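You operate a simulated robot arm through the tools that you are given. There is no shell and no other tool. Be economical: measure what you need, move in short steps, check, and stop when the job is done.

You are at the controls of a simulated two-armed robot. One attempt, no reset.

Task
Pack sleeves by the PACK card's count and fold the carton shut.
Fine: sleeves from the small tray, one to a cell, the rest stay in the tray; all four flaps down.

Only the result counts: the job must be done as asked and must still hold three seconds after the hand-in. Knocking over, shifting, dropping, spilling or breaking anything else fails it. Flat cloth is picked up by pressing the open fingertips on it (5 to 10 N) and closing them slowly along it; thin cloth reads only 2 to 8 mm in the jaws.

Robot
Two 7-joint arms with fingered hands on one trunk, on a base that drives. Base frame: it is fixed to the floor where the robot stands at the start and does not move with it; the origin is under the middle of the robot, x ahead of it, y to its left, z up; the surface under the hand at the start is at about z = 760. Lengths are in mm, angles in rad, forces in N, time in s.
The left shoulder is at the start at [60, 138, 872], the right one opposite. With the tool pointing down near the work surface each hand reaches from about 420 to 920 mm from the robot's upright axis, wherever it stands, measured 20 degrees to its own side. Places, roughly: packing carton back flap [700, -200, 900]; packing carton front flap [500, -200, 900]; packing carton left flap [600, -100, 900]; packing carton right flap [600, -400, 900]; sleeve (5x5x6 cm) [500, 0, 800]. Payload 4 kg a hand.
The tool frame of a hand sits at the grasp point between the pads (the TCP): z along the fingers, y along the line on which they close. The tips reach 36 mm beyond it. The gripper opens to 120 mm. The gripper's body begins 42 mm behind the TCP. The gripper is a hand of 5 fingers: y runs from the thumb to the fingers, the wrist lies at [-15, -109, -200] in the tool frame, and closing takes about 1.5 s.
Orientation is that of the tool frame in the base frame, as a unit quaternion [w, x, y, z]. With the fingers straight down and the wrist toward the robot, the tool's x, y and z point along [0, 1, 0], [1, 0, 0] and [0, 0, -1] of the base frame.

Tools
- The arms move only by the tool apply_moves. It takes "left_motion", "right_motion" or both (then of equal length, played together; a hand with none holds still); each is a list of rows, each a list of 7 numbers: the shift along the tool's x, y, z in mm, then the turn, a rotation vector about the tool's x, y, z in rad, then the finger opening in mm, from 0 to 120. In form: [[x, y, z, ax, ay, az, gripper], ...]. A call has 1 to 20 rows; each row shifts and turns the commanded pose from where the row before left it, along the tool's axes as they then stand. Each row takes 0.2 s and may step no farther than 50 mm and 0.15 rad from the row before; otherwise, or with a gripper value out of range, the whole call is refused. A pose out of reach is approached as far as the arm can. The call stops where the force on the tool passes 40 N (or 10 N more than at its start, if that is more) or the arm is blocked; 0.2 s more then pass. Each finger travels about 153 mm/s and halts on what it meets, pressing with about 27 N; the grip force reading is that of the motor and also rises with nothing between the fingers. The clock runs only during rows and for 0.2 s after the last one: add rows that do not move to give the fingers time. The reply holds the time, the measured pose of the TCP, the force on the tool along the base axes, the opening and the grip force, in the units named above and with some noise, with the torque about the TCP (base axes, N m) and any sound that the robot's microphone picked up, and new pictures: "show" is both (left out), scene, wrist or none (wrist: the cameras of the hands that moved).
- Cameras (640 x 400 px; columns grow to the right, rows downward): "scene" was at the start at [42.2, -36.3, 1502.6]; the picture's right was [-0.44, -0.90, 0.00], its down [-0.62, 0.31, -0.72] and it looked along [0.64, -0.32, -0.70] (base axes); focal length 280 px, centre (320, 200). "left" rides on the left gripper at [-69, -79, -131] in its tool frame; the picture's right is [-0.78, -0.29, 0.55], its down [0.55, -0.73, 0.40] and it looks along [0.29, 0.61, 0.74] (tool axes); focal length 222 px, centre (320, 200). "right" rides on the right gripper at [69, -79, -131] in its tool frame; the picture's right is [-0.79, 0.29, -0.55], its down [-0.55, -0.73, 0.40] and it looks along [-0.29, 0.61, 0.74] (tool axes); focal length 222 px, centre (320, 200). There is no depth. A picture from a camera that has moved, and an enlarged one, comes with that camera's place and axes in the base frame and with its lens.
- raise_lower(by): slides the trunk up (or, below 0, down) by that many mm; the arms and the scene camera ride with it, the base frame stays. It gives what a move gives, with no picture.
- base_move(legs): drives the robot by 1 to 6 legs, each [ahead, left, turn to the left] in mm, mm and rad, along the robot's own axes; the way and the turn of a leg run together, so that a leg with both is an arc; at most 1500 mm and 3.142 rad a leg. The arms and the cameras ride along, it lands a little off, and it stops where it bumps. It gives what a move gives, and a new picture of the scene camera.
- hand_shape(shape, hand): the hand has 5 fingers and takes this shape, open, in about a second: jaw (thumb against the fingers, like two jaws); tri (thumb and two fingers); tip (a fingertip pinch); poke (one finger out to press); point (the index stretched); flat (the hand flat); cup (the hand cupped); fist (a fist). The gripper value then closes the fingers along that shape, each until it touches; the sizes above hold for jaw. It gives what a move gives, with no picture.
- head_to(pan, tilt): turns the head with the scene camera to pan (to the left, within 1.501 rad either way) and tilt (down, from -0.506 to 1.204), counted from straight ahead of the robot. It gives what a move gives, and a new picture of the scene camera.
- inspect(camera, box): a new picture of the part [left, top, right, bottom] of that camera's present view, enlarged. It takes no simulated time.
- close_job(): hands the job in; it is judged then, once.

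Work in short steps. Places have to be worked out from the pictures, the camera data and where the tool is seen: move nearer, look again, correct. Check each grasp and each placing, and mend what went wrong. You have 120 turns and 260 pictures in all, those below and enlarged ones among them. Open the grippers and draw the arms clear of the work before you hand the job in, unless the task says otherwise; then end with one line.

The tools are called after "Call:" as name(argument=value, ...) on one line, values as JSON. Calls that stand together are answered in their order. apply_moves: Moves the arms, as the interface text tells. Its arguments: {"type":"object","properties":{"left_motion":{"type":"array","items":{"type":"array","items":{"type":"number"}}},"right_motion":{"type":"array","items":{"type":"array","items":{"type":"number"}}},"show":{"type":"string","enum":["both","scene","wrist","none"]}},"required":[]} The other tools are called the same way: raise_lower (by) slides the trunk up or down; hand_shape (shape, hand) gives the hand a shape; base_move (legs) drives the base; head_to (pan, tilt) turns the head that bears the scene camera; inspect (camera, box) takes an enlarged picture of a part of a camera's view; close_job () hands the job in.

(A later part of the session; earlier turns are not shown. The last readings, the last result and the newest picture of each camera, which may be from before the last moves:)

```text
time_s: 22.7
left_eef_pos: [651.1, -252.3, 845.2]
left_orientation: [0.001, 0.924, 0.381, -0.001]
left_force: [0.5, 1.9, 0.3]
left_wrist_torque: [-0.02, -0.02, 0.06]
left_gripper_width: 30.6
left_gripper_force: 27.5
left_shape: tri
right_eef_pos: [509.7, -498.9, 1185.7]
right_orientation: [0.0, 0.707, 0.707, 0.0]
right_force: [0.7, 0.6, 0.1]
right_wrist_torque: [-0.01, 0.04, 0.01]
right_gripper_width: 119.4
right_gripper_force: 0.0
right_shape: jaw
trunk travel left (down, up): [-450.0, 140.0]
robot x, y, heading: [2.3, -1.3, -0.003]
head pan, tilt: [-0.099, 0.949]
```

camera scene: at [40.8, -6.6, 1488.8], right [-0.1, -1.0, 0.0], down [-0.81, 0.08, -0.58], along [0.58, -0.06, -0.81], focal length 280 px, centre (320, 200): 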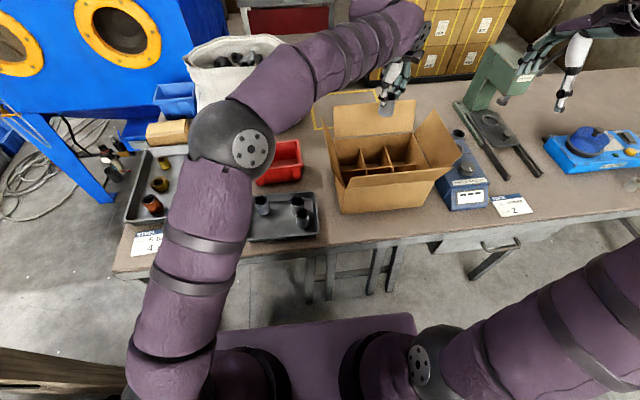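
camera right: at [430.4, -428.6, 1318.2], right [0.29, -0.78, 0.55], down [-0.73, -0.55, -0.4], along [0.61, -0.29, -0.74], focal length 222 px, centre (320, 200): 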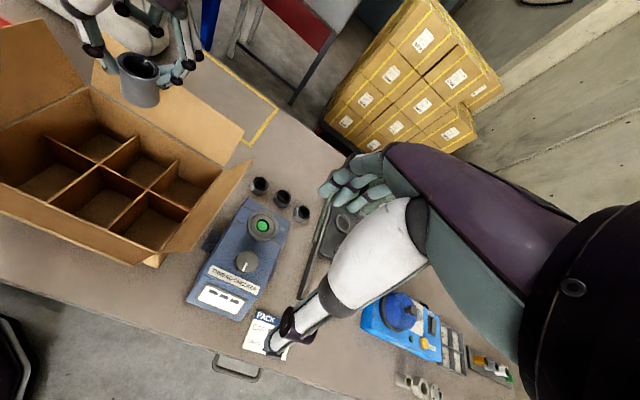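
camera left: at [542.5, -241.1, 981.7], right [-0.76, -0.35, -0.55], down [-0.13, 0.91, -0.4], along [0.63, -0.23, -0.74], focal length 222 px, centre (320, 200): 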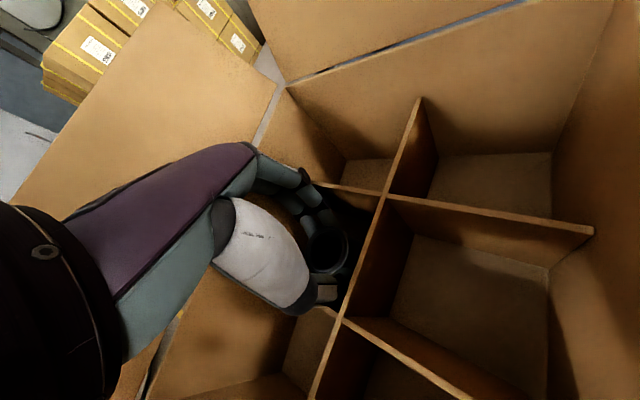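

Almost no force; two more small steps.

Call:
apply_moves(left_motion=[[0, 0, 2, 0, 0, 0, 15], [0, 0, 2, 0, 0, 0, 15], [0, 0, 0, 0, 0, 0, 15]], show="none")

```text
time_s: 23.5
left_eef_pos: [651.4, -253.6, 841.0]
left_orientation: [0.0, 0.924, 0.382, 0.0]
left_force: [1.9, 1.5, 2.6]
left_wrist_torque: [-0.15, -0.03, 0.21]
left_gripper_width: 30.9
left_gripper_force: 26.5
left_shape: tri
right_eef_pos: [509.3, -499.8, 1187.5]
right_orientation: [0.0, 0.707, 0.707, -0.001]
right_force: [-0.3, 0.1, 0.6]
right_wrist_torque: [-0.03, 0.02, 0.04]
right_gripper_width: 119.7
right_gripper_force: 0.1
right_shape: jaw
trunk travel left (down, up): [-450.0, 140.0]
robot x, y, heading: [-3.4, 0.9, 0.001]
head pan, tilt: [-0.099, 0.949]
```

Light contact with the floor: release with a small opening and watch.

Call:
apply_moves(left_motion=[[0, 0, 0, 0, 0, 0, 40], [0, 0, 0, 0, 0, 0, 48], [0, 0, 0, 0, 0, 0, 48], [0, 0, 0, 0, 0, 0, 48]], show="wrist")

Call:
inspect(camera="left", box=[260, 160, 400, 330])

```text
time_s: 24.5
left_eef_pos: [652.1, -252.5, 841.0]
left_orientation: [0.0, 0.924, 0.382, -0.001]
left_force: [-1.3, 0.8, 3.7]
left_wrist_torque: [0.01, 0.03, 0.31]
left_gripper_width: 34.7
left_gripper_force: 0.1
left_shape: tri
right_eef_pos: [509.5, -499.6, 1187.5]
right_orientation: [0.0, 0.708, 0.706, 0.0]
right_force: [1.1, 0.8, 0.3]
right_wrist_torque: [0.02, -0.01, 0.0]
right_gripper_width: 119.7
right_gripper_force: 0.0
right_shape: jaw
trunk travel left (down, up): [-450.0, 140.0]
robot x, y, heading: [-0.9, 0.7, 0.002]
head pan, tilt: [-0.099, 0.949]
camera left: at [545.5, -246.2, 972.6], right [-0.76, -0.35, -0.55], down [-0.13, 0.91, -0.4], along [0.64, -0.23, -0.74], focal length 222 px, centre (320, 200)
```

left: 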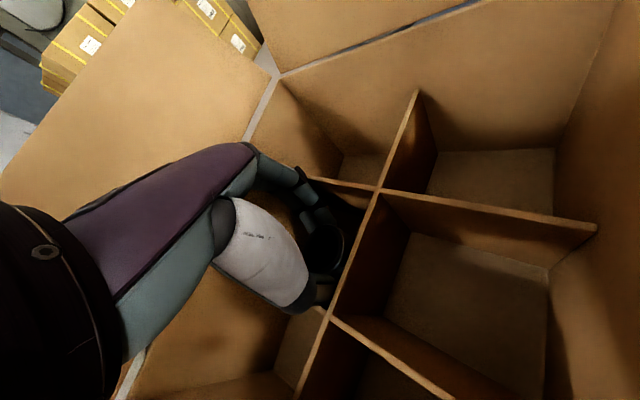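

```text
2.35 times, centred on (330, 245) of left
camera zoom: at [545.5, -246.2, 972.6], right [-0.76, -0.35, -0.55], down [-0.13, 0.91, -0.4], along [0.64, -0.23, -0.74], focal length 523 px, centre (296, 94)
```

zoom: 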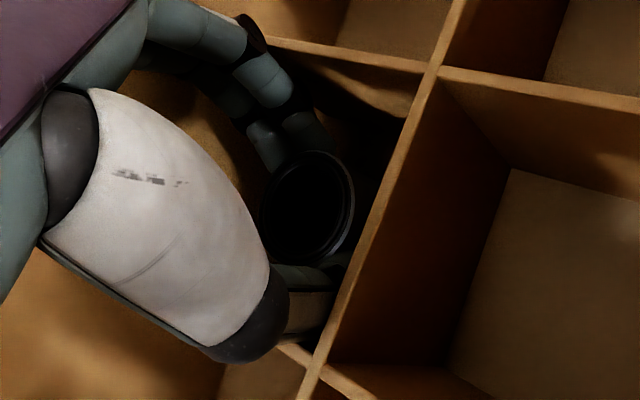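

The fingers opened only to 35 (a wall limits them) but the grip is nil. I lift slowly to see whether the sleeve stays.

Call:
apply_moves(left_motion=[[0, 0, -6, 0, 0, 0, 48], [0, 0, -8, 0, 0, 0, 48], [0, 0, -10, 0, 0, 0, 48], [0, 0, -10, 0, 0, 0, 48], [0, 0, 0, 0, 0, 0, 48]], show="wrist")

Call:
inspect(camera="left", box=[260, 160, 400, 330])

```text
time_s: 25.7
left_eef_pos: [651.0, -251.6, 875.5]
left_orientation: [0.0, 0.924, 0.381, -0.001]
left_force: [0.5, -0.1, -5.2]
left_wrist_torque: [0.04, -0.05, 0.01]
left_gripper_width: 35.3
left_gripper_force: 0.0
left_shape: tri
right_eef_pos: [509.5, -499.3, 1187.3]
right_orientation: [0.0, 0.707, 0.707, 0.0]
right_force: [0.3, 0.5, 0.5]
right_wrist_torque: [-0.02, -0.01, 0.0]
right_gripper_width: 119.6
right_gripper_force: 0.0
right_shape: jaw
trunk travel left (down, up): [-450.0, 140.0]
robot x, y, heading: [0.2, -0.7, -0.002]
head pan, tilt: [-0.099, 0.949]
camera left: at [546.1, -245.9, 1006.8], right [-0.76, -0.35, -0.55], down [-0.13, 0.91, -0.4], along [0.63, -0.23, -0.74], focal length 222 px, centre (320, 200)
```

left: 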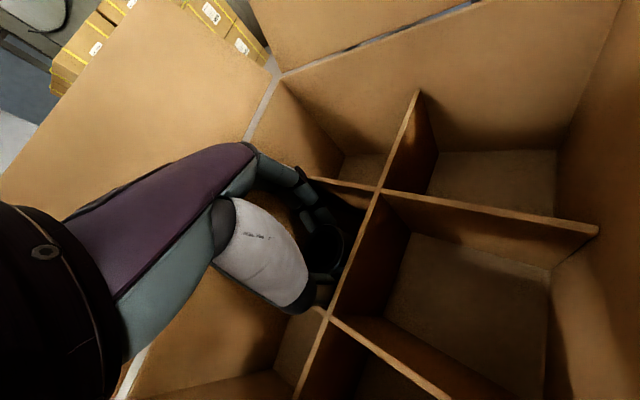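

```text
2.35 times, centred on (330, 245) of left
camera zoom: at [546.1, -245.9, 1006.8], right [-0.76, -0.35, -0.55], down [-0.13, 0.91, -0.4], along [0.63, -0.23, -0.74], focal length 523 px, centre (296, 94)
```

zoom: 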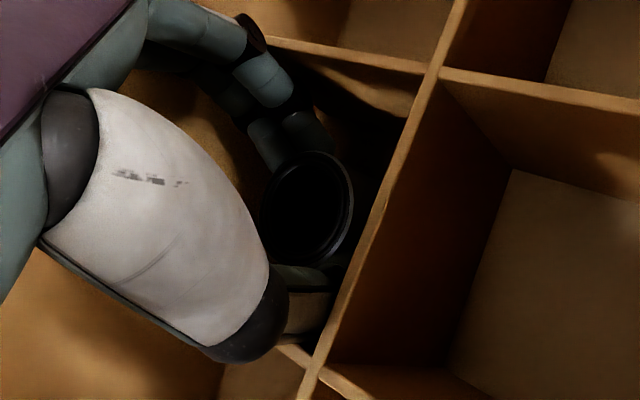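

The view of the carton did not change: the spread fingers are wedged and lifted the carton. I lower it back straight down, then reduce the opening to ~33.

Call:
apply_moves(left_motion=[[0, 0, 8, 0, 0, 0, 48], [0, 0, 8, 0, 0, 0, 48], [0, 0, 8, 0, 0, 0, 48], [0, 0, 6, 0, 0, 0, 48], [0, 0, 3, 0, 0, 0, 48], [0, 0, 0, 0, 0, 0, 48]], show="none")

Call:
inspect(camera="scene", box=[310, 80, 470, 220])

```text
time_s: 27.1
left_eef_pos: [651.4, -252.9, 842.6]
left_orientation: [0.0, 0.924, 0.382, -0.001]
left_force: [-0.8, -0.8, -4.5]
left_wrist_torque: [0.03, -0.05, 0.0]
left_gripper_width: 35.6
left_gripper_force: 0.2
left_shape: tri
right_eef_pos: [509.2, -499.5, 1187.1]
right_orientation: [0.0, 0.708, 0.706, 0.0]
right_force: [0.1, 0.2, -1.3]
right_wrist_torque: [0.02, -0.05, 0.01]
right_gripper_width: 119.8
right_gripper_force: 0.1
right_shape: jaw
trunk travel left (down, up): [-450.0, 140.0]
robot x, y, heading: [-3.4, -3.1, -0.003]
head pan, tilt: [-0.099, 0.949]
```

```text
2.86 times, centred on (390, 150) of scene
camera zoom: at [41.4, -7.4, 1488.7], right [-0.1, -1.0, 0.0], down [-0.81, 0.08, -0.58], along [0.58, -0.06, -0.81], focal length 800 px, centre (120, 343)
```

zoom: 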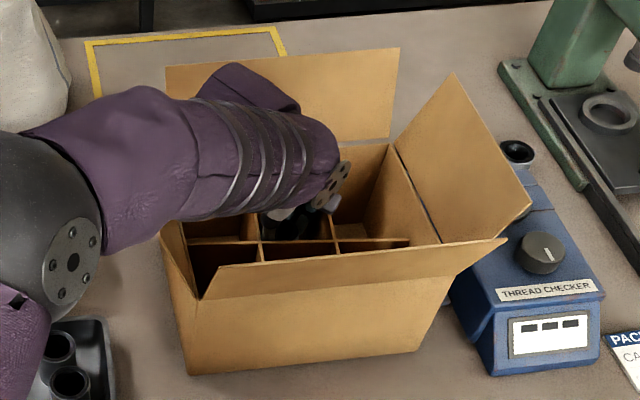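

Still bearing 4.5 N, so the carton hangs a few mm up; lowering further.

Call:
apply_moves(left_motion=[[0, 0, 2, 0, 0, 0, 48], [0, 0, 2, 0, 0, 0, 48], [0, 0, 0, 0, 0, 0, 48]], show="none")

Call:
inspect(camera="scene", box=[310, 80, 470, 220])

```text
time_s: 27.9
left_eef_pos: [651.6, -253.9, 842.1]
left_orientation: [0.003, 0.924, 0.382, 0.001]
left_force: [-0.7, 0.1, 13.8]
left_wrist_torque: [0.42, 0.07, 0.15]
left_gripper_width: 35.5
left_gripper_force: 0.0
left_shape: tri
right_eef_pos: [507.6, -498.7, 1188.5]
right_orientation: [0.0, 0.708, 0.707, 0.001]
right_force: [0.0, -0.9, -0.7]
right_wrist_torque: [0.01, -0.05, 0.0]
right_gripper_width: 119.8
right_gripper_force: 0.1
right_shape: jaw
trunk travel left (down, up): [-450.0, 140.0]
robot x, y, heading: [3.0, 1.5, 0.004]
head pan, tilt: [-0.099, 0.949]
```

```text
2.86 times, centred on (390, 150) of scene
camera zoom: at [39.7, -6.9, 1489.0], right [-0.1, -1.0, 0.0], down [-0.81, 0.08, -0.58], along [0.58, -0.06, -0.81], focal length 800 px, centre (120, 343)
```

zoom: 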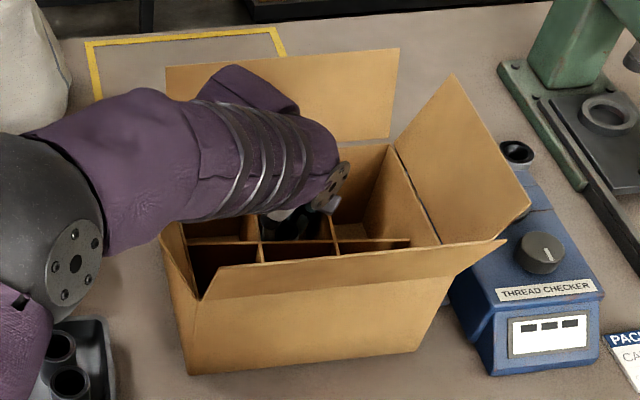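

The carton is back on the table. I now relax the opening to 33 so neither the wall nor the sleeve is gripped, and back off 1 mm.

Call:
apply_moves(left_motion=[[0, 0, -1, 0, 0, 0, 33], [0, 0, 0, 0, 0, 0, 33], [0, 0, 0, 0, 0, 0, 33]], show="none")

Call:
inspect(camera="left", box=[260, 160, 400, 330])

```text
time_s: 28.7
left_eef_pos: [651.4, -253.4, 842.3]
left_orientation: [0.003, 0.924, 0.382, 0.001]
left_force: [4.4, -4.1, 16.7]
left_wrist_torque: [0.11, -0.42, 0.54]
left_gripper_width: 31.6
left_gripper_force: 0.0
left_shape: tri
right_eef_pos: [507.3, -500.1, 1186.8]
right_orientation: [0.0, 0.707, 0.707, 0.0]
right_force: [0.1, 0.9, -0.1]
right_wrist_torque: [-0.01, 0.03, 0.02]
right_gripper_width: 119.7
right_gripper_force: 0.0
right_shape: jaw
trunk travel left (down, up): [-450.0, 140.0]
robot x, y, heading: [3.2, 4.4, 0.001]
head pan, tilt: [-0.099, 0.949]
```

```text
2.35 times, centred on (330, 245) of left
camera zoom: at [545.7, -246.2, 972.1], right [-0.76, -0.35, -0.55], down [-0.13, 0.91, -0.4], along [0.64, -0.23, -0.73], focal length 523 px, centre (296, 94)
```

zoom: 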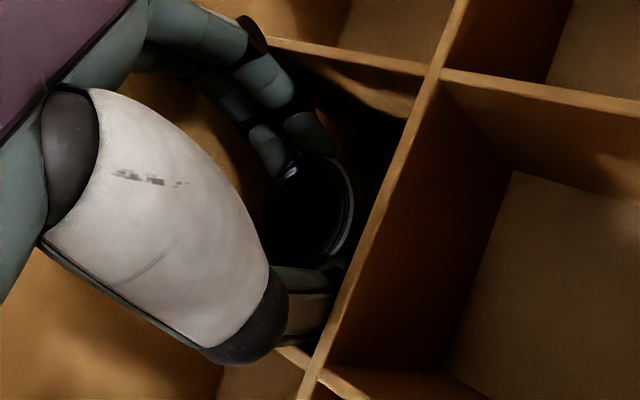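

Raise a few mm with this narrower opening and compare sleeve and carton.

Call:
apply_moves(left_motion=[[0, 0, -4, 0, 0, 0, 34], [0, 0, -4, 0, 0, 0, 34], [0, 0, -4, 0, 0, 0, 34], [0, 0, 0, 0, 0, 0, 34]], show="none")

Call:
inspect(camera="left", box=[260, 160, 400, 330])

Call:
inspect(camera="right", box=[60, 40, 220, 200])

```text
time_s: 29.7
left_eef_pos: [651.8, -252.2, 850.5]
left_orientation: [0.0, 0.924, 0.381, -0.002]
left_force: [0.2, 0.5, -4.6]
left_wrist_torque: [0.0, -0.05, -0.01]
left_gripper_width: 31.4
left_gripper_force: 0.2
left_shape: tri
right_eef_pos: [509.8, -499.7, 1187.3]
right_orientation: [0.0, 0.707, 0.707, 0.0]
right_force: [0.9, 0.0, 0.5]
right_wrist_torque: [-0.02, -0.04, -0.01]
right_gripper_width: 119.5
right_gripper_force: 0.1
right_shape: jaw
trunk travel left (down, up): [-450.0, 140.0]
robot x, y, heading: [-4.7, -0.4, -0.0]
head pan, tilt: [-0.099, 0.949]
```

```text
2.35 times, centred on (330, 245) of left
camera zoom: at [546.0, -246.0, 981.6], right [-0.76, -0.35, -0.55], down [-0.13, 0.91, -0.4], along [0.63, -0.23, -0.74], focal length 523 px, centre (296, 94)
```

zoom: 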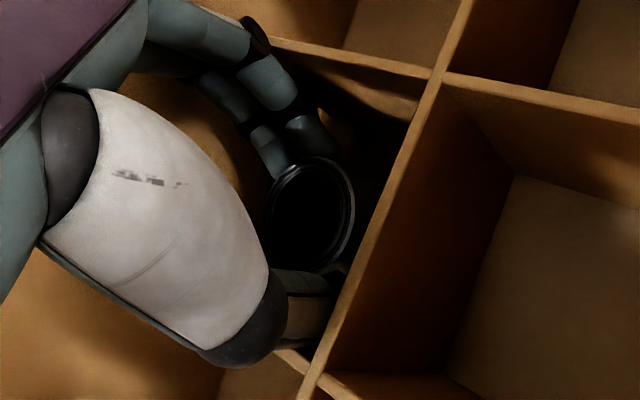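

```text
2.50 times, centred on (140, 120) of right
camera zoom: at [430.9, -429.4, 1317.6], right [0.29, -0.79, 0.55], down [-0.73, -0.55, -0.4], along [0.61, -0.29, -0.74], focal length 555 px, centre (770, 400)
```

zoom: 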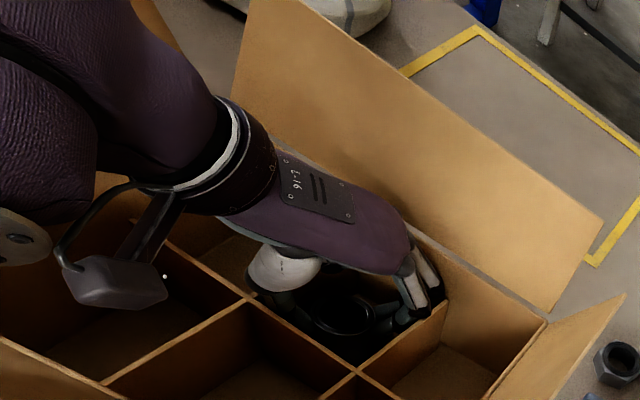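

The fingers wedge between the walls at 45° because the grip is low on the sleeve. I set the carton back, re-close on the sleeve, lift it out and regrip higher with closing along x (the wider cell direction).

Call:
apply_moves(left_motion=[[0, 0, 4, 0, 0, 0, 34], [0, 0, 4, 0, 0, 0, 34], [0, 0, 2, 0, 0, 0, 33], [0, 0, 0, 0, 0, 0, 15], [0, 0, 0, 0, 0, 0, 15], [0, 0, 0, 0, 0, 0, 15], [0, 0, -4, 0, 0, 0, 15], [0, 0, -6, 0, 0, 0, 15], [0, 0, -8, 0, 0, 0, 15], [0, 0, 0, 0, 0, 0, 15]], show="wrist")

Call:
inspect(camera="scene", box=[310, 80, 470, 220])

```text
time_s: 31.9
left_eef_pos: [650.9, -253.5, 858.8]
left_orientation: [0.0, 0.924, 0.382, -0.001]
left_force: [-1.3, 0.2, -4.2]
left_wrist_torque: [0.01, -0.06, 0.01]
left_gripper_width: 30.3
left_gripper_force: 27.5
left_shape: tri
right_eef_pos: [510.2, -500.3, 1186.8]
right_orientation: [0.001, 0.707, 0.707, 0.0]
right_force: [-0.1, 0.1, 0.1]
right_wrist_torque: [0.01, 0.0, -0.01]
right_gripper_width: 119.8
right_gripper_force: 0.0
right_shape: jaw
trunk travel left (down, up): [-450.0, 140.0]
robot x, y, heading: [-1.1, 1.5, 0.004]
head pan, tilt: [-0.099, 0.949]
camera left: at [546.0, -246.3, 989.9], right [-0.76, -0.35, -0.55], down [-0.13, 0.91, -0.4], along [0.63, -0.23, -0.74], focal length 222 px, centre (320, 200)
```

left: 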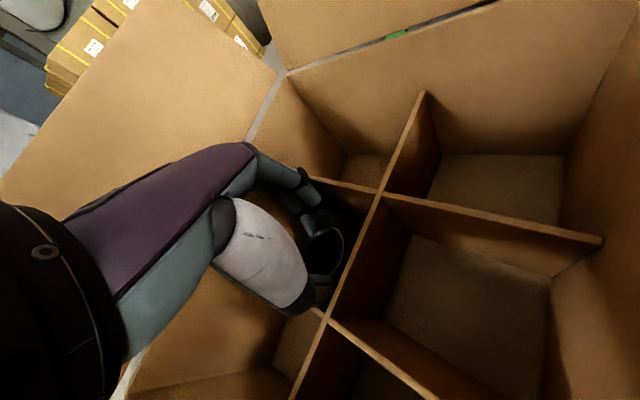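

```text
2.86 times, centred on (390, 150) of scene
camera zoom: at [41.5, -7.5, 1488.7], right [-0.1, -1.0, 0.0], down [-0.81, 0.08, -0.58], along [0.58, -0.06, -0.81], focal length 800 px, centre (120, 343)
```

zoom: 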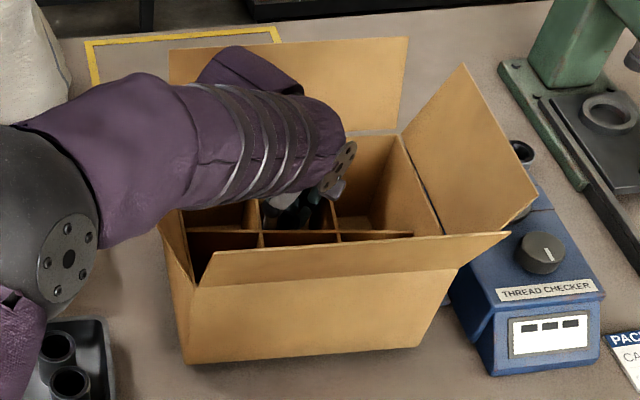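

Even with the sleeve gripped the carton comes along, so something is hooked. I set it down again and look closely from both cameras.

Call:
apply_moves(left_motion=[[0, 0, 6, 0, 0, 0, 15], [0, 0, 6, 0, 0, 0, 15], [0, 0, 4, 0, 0, 0, 15], [0, 0, 0, 0, 0, 0, 15]], right_motion=[[20, 10, 20, 0, 0, 0, 120], [20, 10, 20, 0, 0, 0, 120], [20, 10, 20, 0, 0, 0, 120], [0, 0, 0, 0, 0, 0, 120]], show="none")

Call:
inspect(camera="right", box=[20, 0, 220, 160])

Call:
inspect(camera="left", box=[220, 130, 360, 340])

Call:
inspect(camera="scene", box=[340, 115, 430, 180])

```text
time_s: 32.9
left_eef_pos: [650.7, -254.1, 842.4]
left_orientation: [0.0, 0.924, 0.382, 0.0]
left_force: [-0.8, 0.1, -4.0]
left_wrist_torque: [-0.09, -0.04, -0.05]
left_gripper_width: 30.5
left_gripper_force: 26.4
left_shape: tri
right_eef_pos: [539.6, -438.8, 1126.8]
right_orientation: [0.0, 0.707, 0.707, 0.0]
right_force: [0.9, -1.0, -0.2]
right_wrist_torque: [0.0, 0.0, 0.03]
right_gripper_width: 119.9
right_gripper_force: 0.2
right_shape: jaw
trunk travel left (down, up): [-450.0, 140.0]
robot x, y, heading: [-1.9, 1.2, -0.002]
head pan, tilt: [-0.099, 0.949]
```

```text
2.50 times, centred on (120, 80) of right
camera zoom: at [461.1, -369.0, 1258.0], right [0.29, -0.79, 0.55], down [-0.73, -0.55, -0.4], along [0.61, -0.29, -0.74], focal length 555 px, centre (820, 500)
```

zoom: 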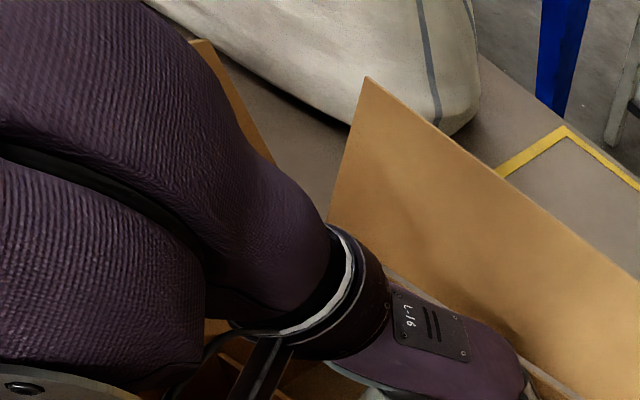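

```text
1.90 times, centred on (290, 235) of left
camera zoom: at [546.2, -245.9, 973.8], right [-0.76, -0.35, -0.55], down [-0.13, 0.91, -0.4], along [0.63, -0.23, -0.74], focal length 423 px, centre (377, 133)
```

zoom: 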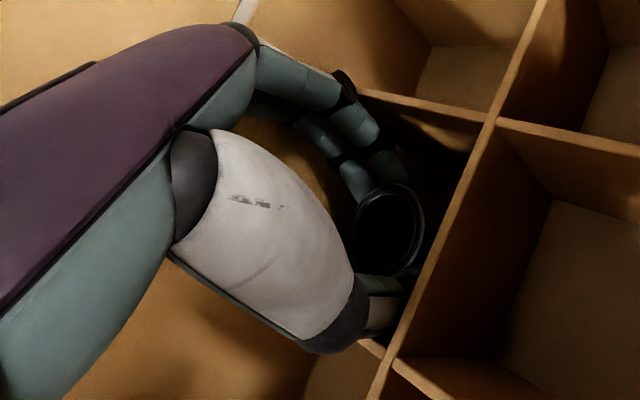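

```text
6.15 times, centred on (385, 148) of scene
camera zoom: at [41.3, -7.4, 1488.7], right [-0.1, -0.99, 0.0], down [-0.81, 0.08, -0.58], along [0.58, -0.06, -0.81], focal length 1723 px, centre (-80, 523)
```

zoom: 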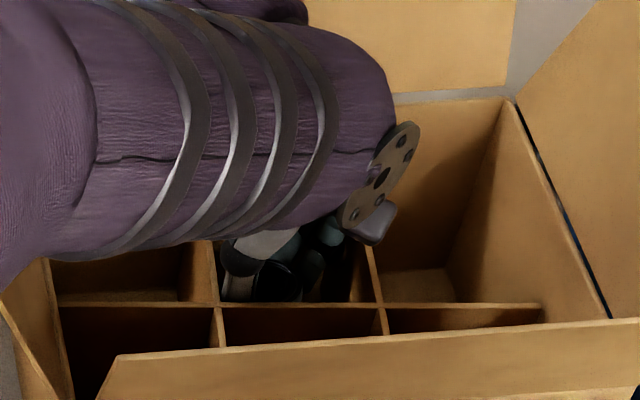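

The carton moves rigidly with the left hand, probably a curled finger jammed on the y≈−213 divider. I ground the carton, loosen the left grip to neutral, and bring the right hand (closed) over the front part of the y≈−291 divider to hold the carton down.

Call:
apply_moves(left_motion=[[0, 0, 1, 0, 0, 0, 15], [0, 0, 1, 0, 0, 0, 15], [0, 0, 0, 0, 0, 0, 15], [0, 0, 0, 0, 0, 0, 15], [0, 0, 0, 0, 0, 0, 15], [0, 0, 0, 0, 0, 0, 15]], right_motion=[[22, 2, 0, 0, 0, 0, 60], [22, 2, 0, 0, 0, 0, 30], [22, 2, 0, 0, 0, 0, 0], [22, 2, 0, 0, 0, 0, 0], [22, 2, 20, 0, 0, 0, 0], [21, 2, 20, 0, 0, 0, 0]])

```text
time_s: 34.3
left_eef_pos: [652.1, -251.8, 839.7]
left_orientation: [0.0, 0.924, 0.382, -0.001]
left_force: [0.6, 1.0, -0.8]
left_wrist_torque: [-0.14, -0.22, 0.07]
left_gripper_width: 30.6
left_gripper_force: 26.7
left_shape: tri
right_eef_pos: [551.5, -307.5, 1088.4]
right_orientation: [-0.001, 0.707, 0.707, 0.0]
right_force: [0.8, 0.7, -0.2]
right_wrist_torque: [0.02, 0.0, 0.0]
right_gripper_width: 0.2
right_gripper_force: 27.3
right_shape: jaw
trunk travel left (down, up): [-450.0, 140.0]
robot x, y, heading: [-0.7, -1.6, -0.005]
head pan, tilt: [-0.099, 0.949]
camera scene: at [41.1, -7.1, 1488.8], right [-0.1, -1.0, 0.0], down [-0.81, 0.08, -0.58], along [0.58, -0.06, -0.81], focal length 280 px, centre (320, 200)
camera right: at [473.2, -238.3, 1218.8], right [0.29, -0.79, 0.55], down [-0.74, -0.55, -0.4], along [0.61, -0.29, -0.74], focal length 222 px, centre (320, 200)
camera left: at [546.2, -245.7, 972.6], right [-0.76, -0.35, -0.55], down [-0.13, 0.91, -0.4], along [0.64, -0.23, -0.74], focal length 222 px, centre (320, 200)
```

scene: 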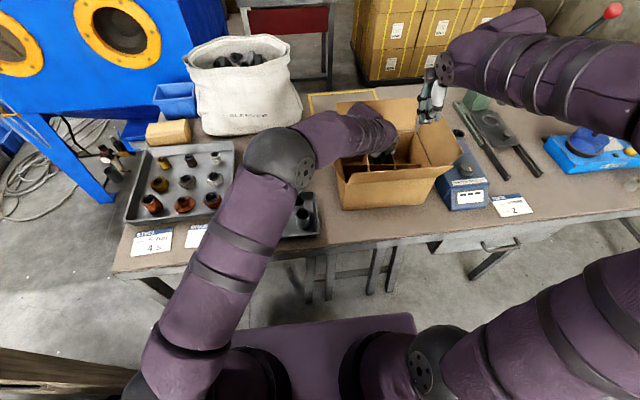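
right: 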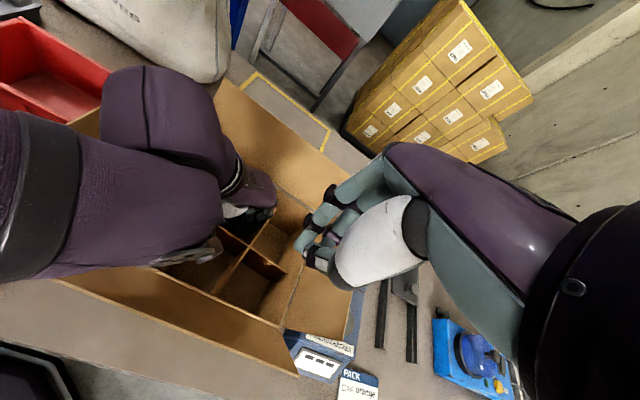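
left: 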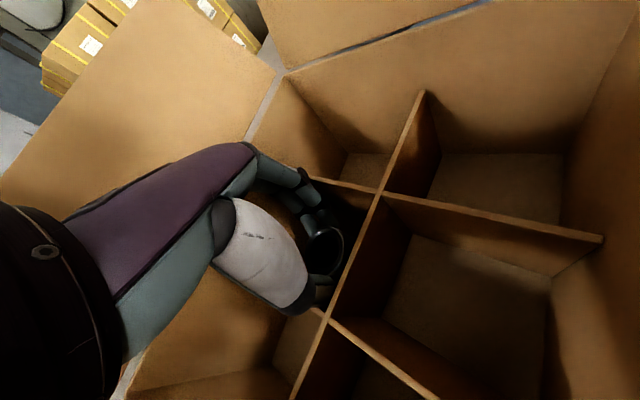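

Right hand is above the front-right area; I shift it 28 mm left and lower toward the divider top.

Call:
apply_moves(right_motion=[[28, 0, 0, 0, 0, 0, 0], [0, 0, 45, 0, 0, 0, 0], [0, 0, 45, 0, 0, 0, 0], [0, 0, 45, 0, 0, 0, 0], [0, 0, 25, 0, 0, 0, 0], [0, 0, 0, 0, 0, 0, 0]], show="wrist")

Call:
inspect(camera="scene", box=[310, 80, 470, 220])

Call:
inspect(camera="left", box=[200, 80, 640, 400])

```text
time_s: 35.7
left_eef_pos: [651.7, -252.0, 840.5]
left_orientation: [0.001, 0.924, 0.382, -0.001]
left_force: [0.6, 1.1, 0.3]
left_wrist_torque: [-0.1, -0.17, 0.02]
left_gripper_width: 30.4
left_gripper_force: 26.9
left_shape: tri
right_eef_pos: [551.6, -281.1, 926.7]
right_orientation: [-0.002, 0.707, 0.707, -0.001]
right_force: [0.5, 0.0, -0.5]
right_wrist_torque: [0.0, 0.01, 0.01]
right_gripper_width: 0.0
right_gripper_force: 26.9
right_shape: jaw
trunk travel left (down, up): [-450.0, 140.0]
robot x, y, heading: [-1.1, 0.8, 0.003]
head pan, tilt: [-0.099, 0.949]
camera right: at [473.0, -210.8, 1058.0], right [0.29, -0.79, 0.55], down [-0.74, -0.55, -0.4], along [0.61, -0.29, -0.74], focal length 222 px, centre (320, 200)
```

right: 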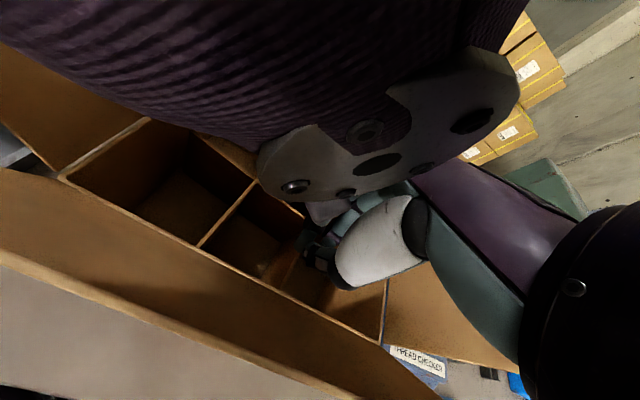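

```text
2.86 times, centred on (390, 150) of scene
camera zoom: at [41.1, -7.3, 1488.7], right [-0.1, -1.0, 0.0], down [-0.81, 0.08, -0.58], along [0.58, -0.06, -0.81], focal length 800 px, centre (120, 343)
```

zoom: 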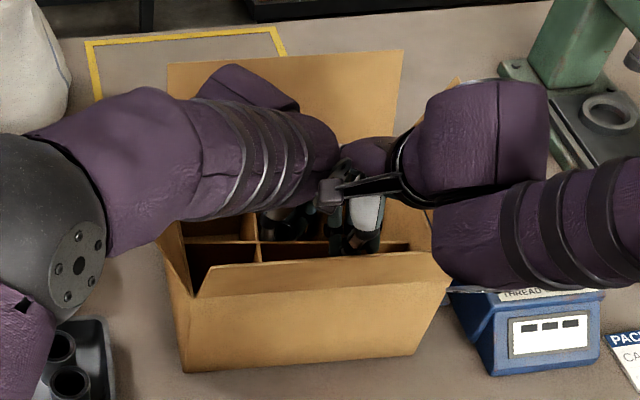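

```text
1.25 times, centred on (420, 240) of left
camera zoom: at [546.2, -245.8, 972.5], right [-0.76, -0.35, -0.55], down [-0.13, 0.91, -0.4], along [0.64, -0.23, -0.74], focal length 278 px, centre (195, 150)
```

zoom: 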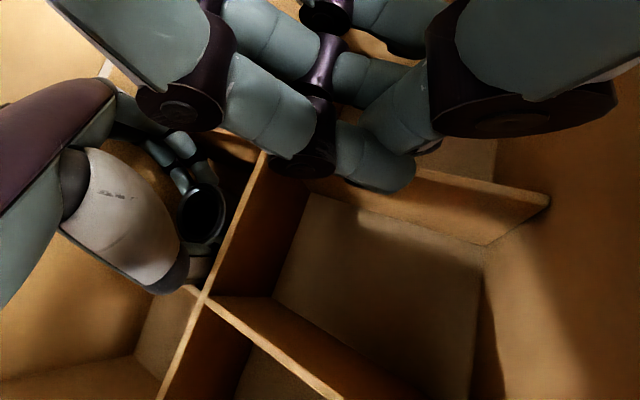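

The right hand is too near the left camera. I move it to press instead on the long divider at about (603,−323).

Call:
apply_moves(right_motion=[[0, 0, -15, 0, 0, 0, 0], [-42, 0, -5, 0, 0, 0, 0], [0, 25, 0, 0, 0, 0, 0], [0, 26, 0, 0, 0, 0, 0], [0, 0, 20, 0, 0, 0, 0], [0, 0, 20, 0, 0, 0, 0], [0, 0, 0, 0, 0, 0, 0]], show="wrist")

Call:
inspect(camera="left", box=[200, 0, 640, 300])

```text
time_s: 37.3
left_eef_pos: [652.2, -253.1, 842.0]
left_orientation: [0.0, 0.924, 0.382, -0.001]
left_force: [-0.9, -0.6, -0.2]
left_wrist_torque: [-0.07, -0.12, -0.06]
left_gripper_width: 30.5
left_gripper_force: 26.9
left_shape: tri
right_eef_pos: [602.3, -322.0, 907.2]
right_orientation: [0.0, 0.707, 0.707, 0.0]
right_force: [-0.1, -0.3, 0.6]
right_wrist_torque: [0.01, -0.02, 0.01]
right_gripper_width: 0.0
right_gripper_force: 26.9
right_shape: jaw
trunk travel left (down, up): [-450.0, 140.0]
robot x, y, heading: [0.0, 0.5, -0.002]
head pan, tilt: [-0.099, 0.949]
camera right: at [524.2, -251.9, 1038.0], right [0.29, -0.79, 0.55], down [-0.73, -0.55, -0.4], along [0.61, -0.29, -0.74], focal length 222 px, centre (320, 200)
```

right: 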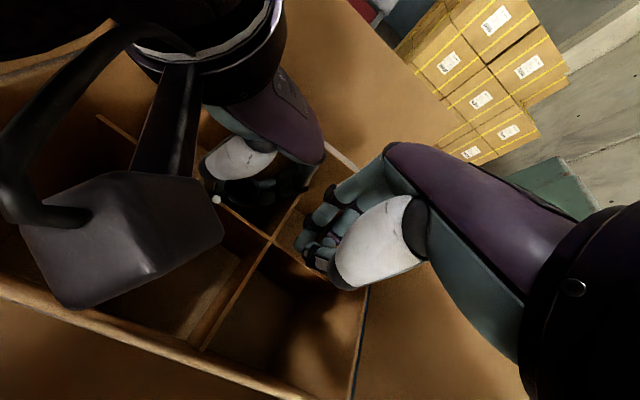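

```text
1.33 times, centred on (420, 150) of left
camera zoom: at [546.1, -245.8, 972.5], right [-0.76, -0.35, -0.55], down [-0.13, 0.91, -0.4], along [0.64, -0.23, -0.74], focal length 296 px, centre (187, 267)
```

zoom: 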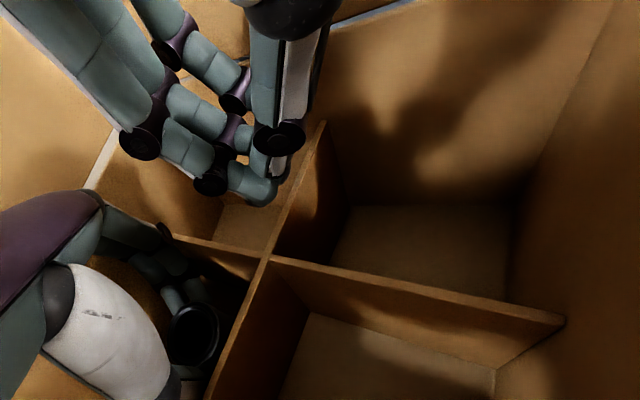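

The right camera now has a good view of the left hand in its cell; enlarging.

Call:
inspect(camera="right", box=[90, 90, 340, 260])

```text
2.35 times, centred on (215, 175) of right
camera zoom: at [524.2, -251.9, 1038.0], right [0.29, -0.79, 0.55], down [-0.73, -0.55, -0.4], along [0.61, -0.29, -0.74], focal length 523 px, centre (567, 259)
```

zoom: 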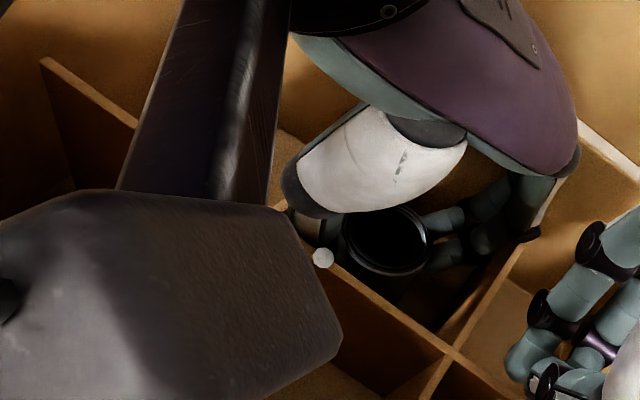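

The index knuckle bears on the y≈−290 divider. I press the right fingers down onto the long divider first.

Call:
apply_moves(right_motion=[[0, 0, 8, 0, 0, 0, 0], [0, 0, 5, 0, 0, 0, 0], [0, 0, 3, 0, 0, 0, 0], [0, 0, 2, 0, 0, 0, 0]], show="none")

```text
time_s: 38.3
left_eef_pos: [652.3, -252.1, 842.4]
left_orientation: [0.001, 0.924, 0.382, -0.001]
left_force: [-1.0, -0.2, 0.4]
left_wrist_torque: [-0.09, -0.09, 0.0]
left_gripper_width: 30.4
left_gripper_force: 27.3
left_shape: tri
right_eef_pos: [601.2, -322.5, 888.8]
right_orientation: [0.0, 0.708, 0.707, 0.0]
right_force: [0.9, -0.7, -1.0]
right_wrist_torque: [-0.01, 0.02, 0.02]
right_gripper_width: 0.2
right_gripper_force: 26.4
right_shape: jaw
trunk travel left (down, up): [-450.0, 140.0]
robot x, y, heading: [2.0, 0.7, -0.005]
head pan, tilt: [-0.099, 0.949]
```

No contact yet; continue down in small steps.

Call:
apply_moves(right_motion=[[0, 0, 3, 0, 0, 0, 0], [0, 0, 3, 0, 0, 0, 0], [0, 0, 3, 0, 0, 0, 0], [0, 0, 0, 0, 0, 0, 0]], show="wrist")

```text
time_s: 39.3
left_eef_pos: [651.4, -251.9, 841.8]
left_orientation: [0.0, 0.924, 0.382, 0.0]
left_force: [2.1, -0.3, 1.1]
left_wrist_torque: [-0.02, 0.04, 0.0]
left_gripper_width: 30.2
left_gripper_force: 26.8
left_shape: tri
right_eef_pos: [607.2, -320.5, 886.1]
right_orientation: [0.005, 0.707, 0.708, 0.007]
right_force: [-2.2, 0.1, 11.7]
right_wrist_torque: [0.05, 0.09, 0.0]
right_gripper_width: 0.0
right_gripper_force: 27.4
right_shape: jaw
trunk travel left (down, up): [-450.0, 140.0]
robot x, y, heading: [-3.0, -2.8, -0.001]
head pan, tilt: [-0.099, 0.949]
stopped in row 4 (right hand): the force on the tool passed its limit at 42 N (the readings are from after the stop); the commanded pose is now the measured one
camera right: at [525.7, -251.6, 1016.0], right [0.28, -0.79, 0.55], down [-0.73, -0.55, -0.41], along [0.63, -0.28, -0.73], focal length 222 px, centre (320, 200)
```

right: 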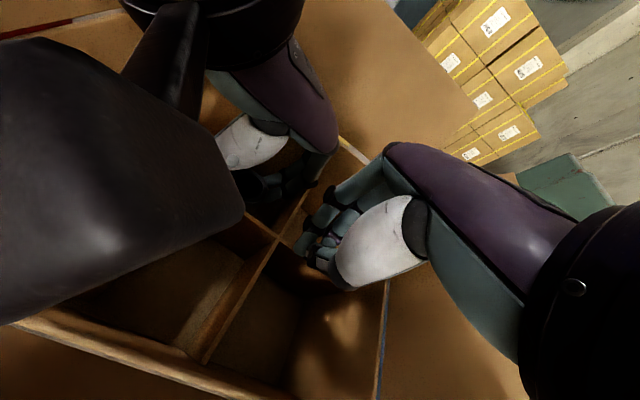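

The right hand bears ~12 N on the carton. Now I turn the left hand slightly away from the divider and lift it.

Call:
apply_moves(left_motion=[[0, 0, 0, 0, 0, -0.08, 15], [0, 0, 0, 0, 0, -0.08, 15], [0, 0, -4, 0, 0, 0, 15], [0, 0, -5, 0, 0, 0, 15], [0, 0, -6, 0, 0, 0, 15], [0, 0, 0, 0, 0, 0, 15]], show="wrist")

Call:
inspect(camera="right", box=[150, 90, 400, 260])

```text
time_s: 40.0
left_eef_pos: [657.1, -246.7, 841.9]
left_orientation: [0.0, 0.89, 0.456, 0.002]
left_force: [-0.5, 0.5, -0.1]
left_wrist_torque: [-0.03, 0.0, -0.01]
left_gripper_width: 29.4
left_gripper_force: 27.2
left_shape: tri
right_eef_pos: [599.3, -329.3, 877.3]
right_orientation: [0.0, 0.711, 0.703, -0.003]
right_force: [-0.4, -1.1, -0.6]
right_wrist_torque: [0.14, 0.03, 0.07]
right_gripper_width: 0.0
right_gripper_force: 26.7
right_shape: jaw
trunk travel left (down, up): [-450.0, 140.0]
robot x, y, heading: [-1.4, -3.0, 0.004]
head pan, tilt: [-0.099, 0.949]
stopped in row 3 (right hand): the force on the tool passed its limit at 44 N (the readings are from after the stop); the commanded pose is now the measured one
camera left: at [550.8, -257.2, 972.7], right [-0.69, -0.47, -0.55], down [-0.28, 0.88, -0.4], along [0.67, -0.12, -0.73], focal length 222 px, centre (320, 200)
```

left: 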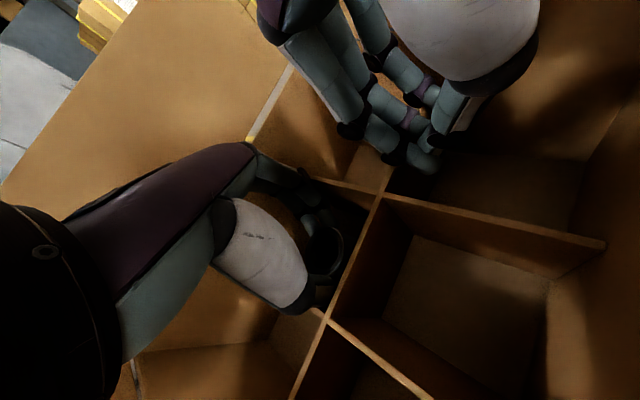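

```text
2.35 times, centred on (275, 175) of right
camera zoom: at [522.7, -257.3, 1009.3], right [0.29, -0.78, 0.55], down [-0.74, -0.54, -0.39], along [0.61, -0.3, -0.74], focal length 523 px, centre (426, 259)
```

zoom: 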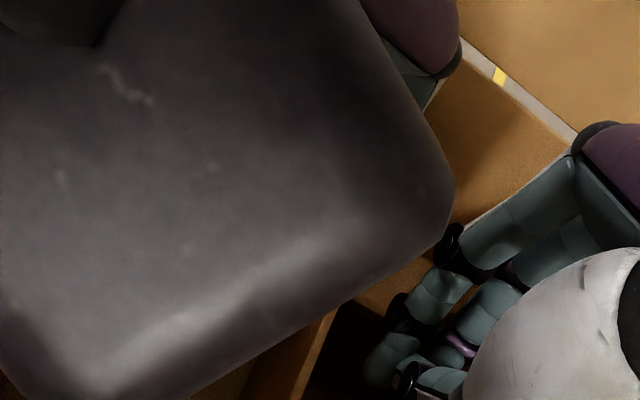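

The carton turned with the left hand, so it is truly clamped. I raise the right hand, turn the carton back, then try a neutral opening with a small wiggle to learn what is locked.

Call:
apply_moves(left_motion=[[0, 0, 0, 0, 0, 0, 15], [0, 0, 0, 0, 0, 0, 15], [0, 0, 0, 0, 0, 0.08, 15], [0, 0, 0, 0, 0, 0.08, 15], [0, 0, 0, 0, 0, 0, 31], [0, 0, 0, 0, 0, 0, 31], [0, 0, 0, 0, 0, 0, 31]], right_motion=[[0, 0, -40, 0, 0, 0, 0], [-20, 0, -40, 0, 0, 0, 0], [-30, 0, -40, 0, 0, 0, 0], [0, 0, 0, 0, 0, 0, 0], [0, 0, 0, 0, 0, 0, 0], [0, 0, 0, 0, 0, 0, 0], [0, 0, 0, 0, 0, 0, 0]], show="wrist")

Call:
inspect(camera="right", box=[60, 60, 340, 260])

```text
time_s: 41.6
left_eef_pos: [656.5, -247.4, 842.4]
left_orientation: [0.001, 0.924, 0.383, 0.002]
left_force: [0.9, 0.4, -3.6]
left_wrist_torque: [-0.04, -0.1, 0.04]
left_gripper_width: 29.6
left_gripper_force: 0.0
left_shape: tri
right_eef_pos: [601.6, -379.0, 996.7]
right_orientation: [0.0, 0.71, 0.704, -0.004]
right_force: [-0.2, 0.2, 0.3]
right_wrist_torque: [0.0, 0.03, -0.01]
right_gripper_width: 0.0
right_gripper_force: 26.9
right_shape: jaw
trunk travel left (down, up): [-450.0, 140.0]
robot x, y, heading: [-2.3, 0.1, -0.001]
head pan, tilt: [-0.099, 0.949]
camera right: at [523.6, -307.7, 1128.2], right [0.29, -0.78, 0.55], down [-0.74, -0.54, -0.39], along [0.61, -0.3, -0.74], focal length 222 px, centre (320, 200)
camera left: at [551.0, -240.8, 973.2], right [-0.76, -0.35, -0.55], down [-0.13, 0.91, -0.4], along [0.64, -0.23, -0.73], focal length 222 px, centre (320, 200)
```

right: 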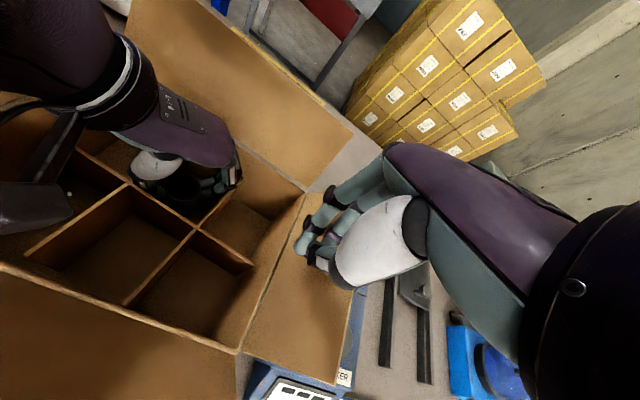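
left: 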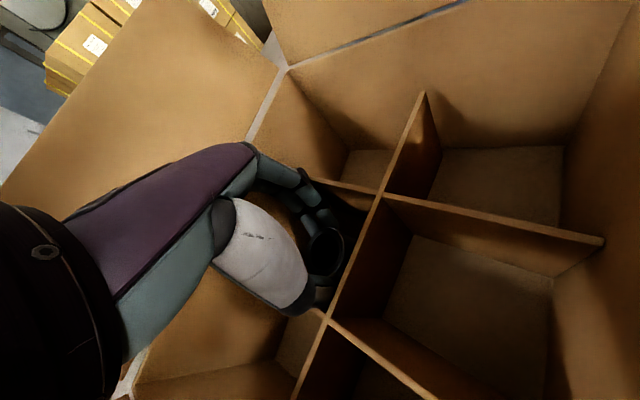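

```text
2.00 times, centred on (200, 160) of right
camera zoom: at [523.6, -307.7, 1128.2], right [0.29, -0.78, 0.55], down [-0.74, -0.54, -0.39], along [0.61, -0.3, -0.74], focal length 444 px, centre (560, 280)
```

zoom: 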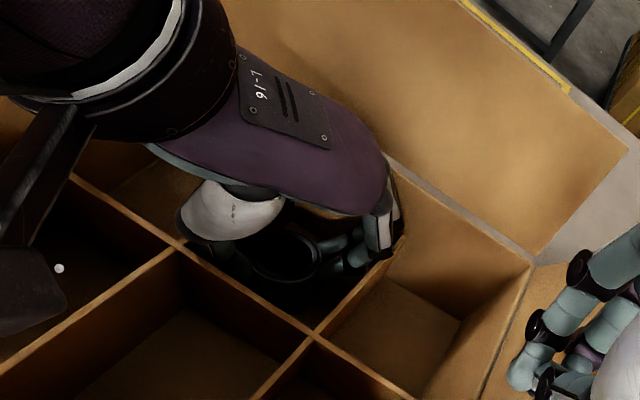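

The thumb knuckle sits at one divider crossing and the index knuckle at the opposite corner: wedged diagonally by a few mm. I'll press with the right fingers on the other crossing (≈610,−288), close to the pull, and pull the left up.

Call:
apply_moves(right_motion=[[30, 4, 0, 0, 0, 0, 0], [30, 4, 0, 0, 0, 0, 0], [29, 2, 0, 0, 0, 0, 0], [0, 0, 40, 0, 0, 0, 0], [0, 0, 40, 0, 0, 0, 0], [0, 0, 18, 0, 0, 0, 0], [0, 0, 0, 0, 0, 0, 0]], show="wrist")

Call:
inspect(camera="left", box=[200, 0, 640, 300])

```text
time_s: 42.7
left_eef_pos: [659.1, -244.2, 839.4]
left_orientation: [0.0, 0.923, 0.384, 0.002]
left_force: [-1.5, -0.2, 1.9]
left_wrist_torque: [-0.27, -0.37, 0.11]
left_gripper_width: 29.0
left_gripper_force: 0.1
left_shape: tri
right_eef_pos: [615.8, -291.6, 946.6]
right_orientation: [0.004, 0.713, 0.701, 0.007]
right_force: [0.8, -0.9, 1.6]
right_wrist_torque: [0.18, 0.17, 0.0]
right_gripper_width: 0.0
right_gripper_force: 27.3
right_shape: jaw
trunk travel left (down, up): [-450.0, 140.0]
robot x, y, heading: [-1.8, 1.3, -0.001]
head pan, tilt: [-0.099, 0.949]
stopped in row 5 (right hand): the force on the tool passed its limit at 75 N (the readings are from after the stop); the commanded pose is now the measured one
camera right: at [536.2, -219.9, 1075.9], right [0.27, -0.79, 0.55], down [-0.74, -0.54, -0.41], along [0.62, -0.29, -0.73], focal length 222 px, centre (320, 200)
```

right: 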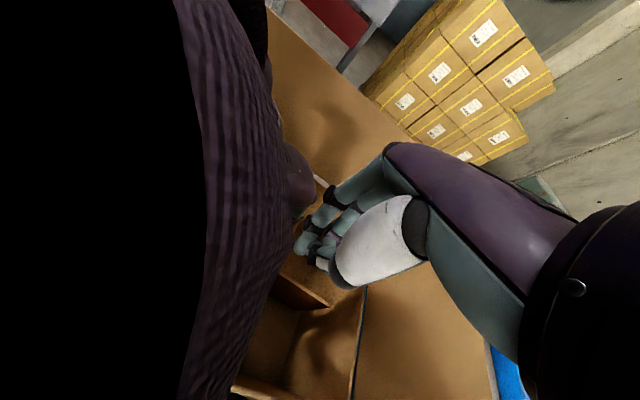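

```text
1.33 times, centred on (420, 150) of left
camera zoom: at [551.7, -239.2, 969.7], right [-0.76, -0.35, -0.55], down [-0.13, 0.91, -0.4], along [0.64, -0.23, -0.73], focal length 296 px, centre (187, 267)
```

zoom: 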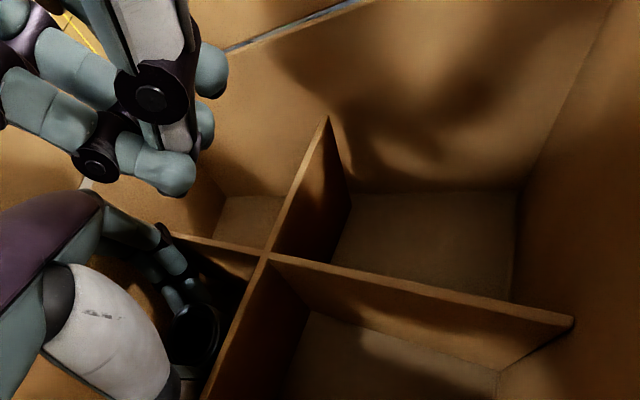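

The right wrist met the left forearm. I back it off, yaw it 45° so its wrist points to the right-front, and approach the crossing again.

Call:
apply_moves(right_motion=[[-30, 0, -20, 0, 0, 0, 0], [-40, 0, -40, 0, 0, 0, 0], [0, 0, 0, 0, 0, -0.131, 0], [0, 0, 0, 0, 0, -0.131, 0], [0, 0, 0, 0, 0, -0.131, 0], [0, 0, 0, 0, 0, -0.131, 0], [0, 0, 0, 0, 0, -0.131, 0], [0, 0, 0, 0, 0, -0.131, 0], [15, 12, 0, 0, 0, 0, 0], [20, 18, 0, 0, 0, 0, 0], [15, 12, 20, 0, 0, 0, 0], [0, 0, 0, 0, 0, 0, 0]], show="wrist")

Call:
inspect(camera="left", box=[200, 0, 640, 300])

```text
refused: row 2 steps farther than a row can; nothing moved
```

```text
1.33 times, centred on (420, 150) of left
camera zoom: at [551.7, -239.2, 969.7], right [-0.76, -0.35, -0.55], down [-0.13, 0.91, -0.4], along [0.64, -0.23, -0.73], focal length 296 px, centre (187, 267)
```

zoom: 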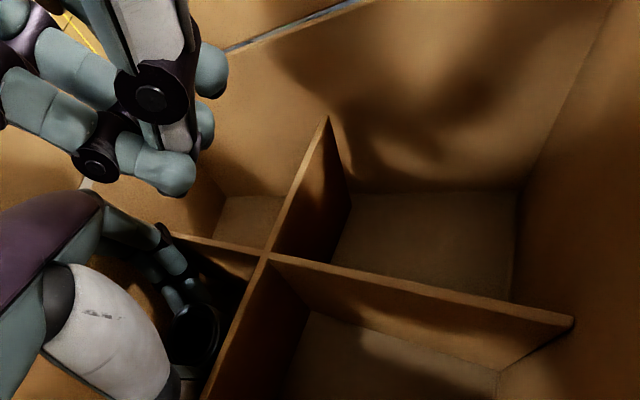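

One step was too long; repeating with smaller rows.

Call:
apply_moves(right_motion=[[-30, 0, -20, 0, 0, 0, 0], [-30, 0, -30, 0, 0, 0, 0], [-10, 0, -10, 0, 0, 0, 0], [0, 0, 0, 0, 0, -0.131, 0], [0, 0, 0, 0, 0, -0.131, 0], [0, 0, 0, 0, 0, -0.131, 0], [0, 0, 0, 0, 0, -0.131, 0], [0, 0, 0, 0, 0, -0.131, 0], [0, 0, 0, 0, 0, -0.131, 0], [15, 12, 0, 0, 0, 0, 0], [20, 18, 0, 0, 0, 0, 0], [15, 12, 20, 0, 0, 0, 0], [0, 0, 0, 0, 0, 0, 0]], show="wrist")

Call:
inspect(camera="left", box=[200, 0, 640, 300])

```text
time_s: 45.5
left_eef_pos: [659.4, -246.2, 839.3]
left_orientation: [-0.001, 0.923, 0.385, 0.003]
left_force: [1.2, -0.5, 6.1]
left_wrist_torque: [-0.26, -0.46, 0.06]
left_gripper_width: 29.0
left_gripper_force: 0.0
left_shape: tri
right_eef_pos: [609.0, -297.2, 984.1]
right_orientation: [0.006, 0.39, 0.921, 0.004]
right_force: [1.1, 0.4, -0.8]
right_wrist_torque: [0.0, -0.01, -0.02]
right_gripper_width: 0.1
right_gripper_force: 26.6
right_shape: jaw
trunk travel left (down, up): [-450.0, 140.0]
robot x, y, heading: [-3.8, 1.6, -0.002]
head pan, tilt: [-0.099, 0.949]
camera right: at [502.2, -300.9, 1114.4], right [0.75, -0.36, 0.56], down [-0.14, -0.9, -0.4], along [0.65, 0.22, -0.73], focal length 222 px, centre (320, 200)
```

right: 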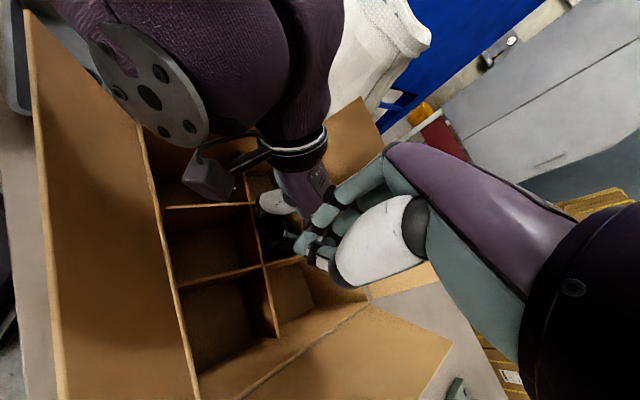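

```text
1.33 times, centred on (420, 150) of left
camera zoom: at [551.6, -239.1, 969.6], right [-0.76, -0.35, -0.55], down [-0.13, 0.91, -0.4], along [0.64, -0.23, -0.73], focal length 296 px, centre (187, 267)
```

zoom: 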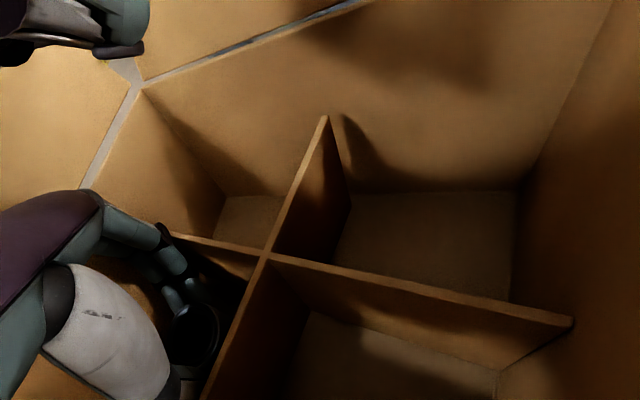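

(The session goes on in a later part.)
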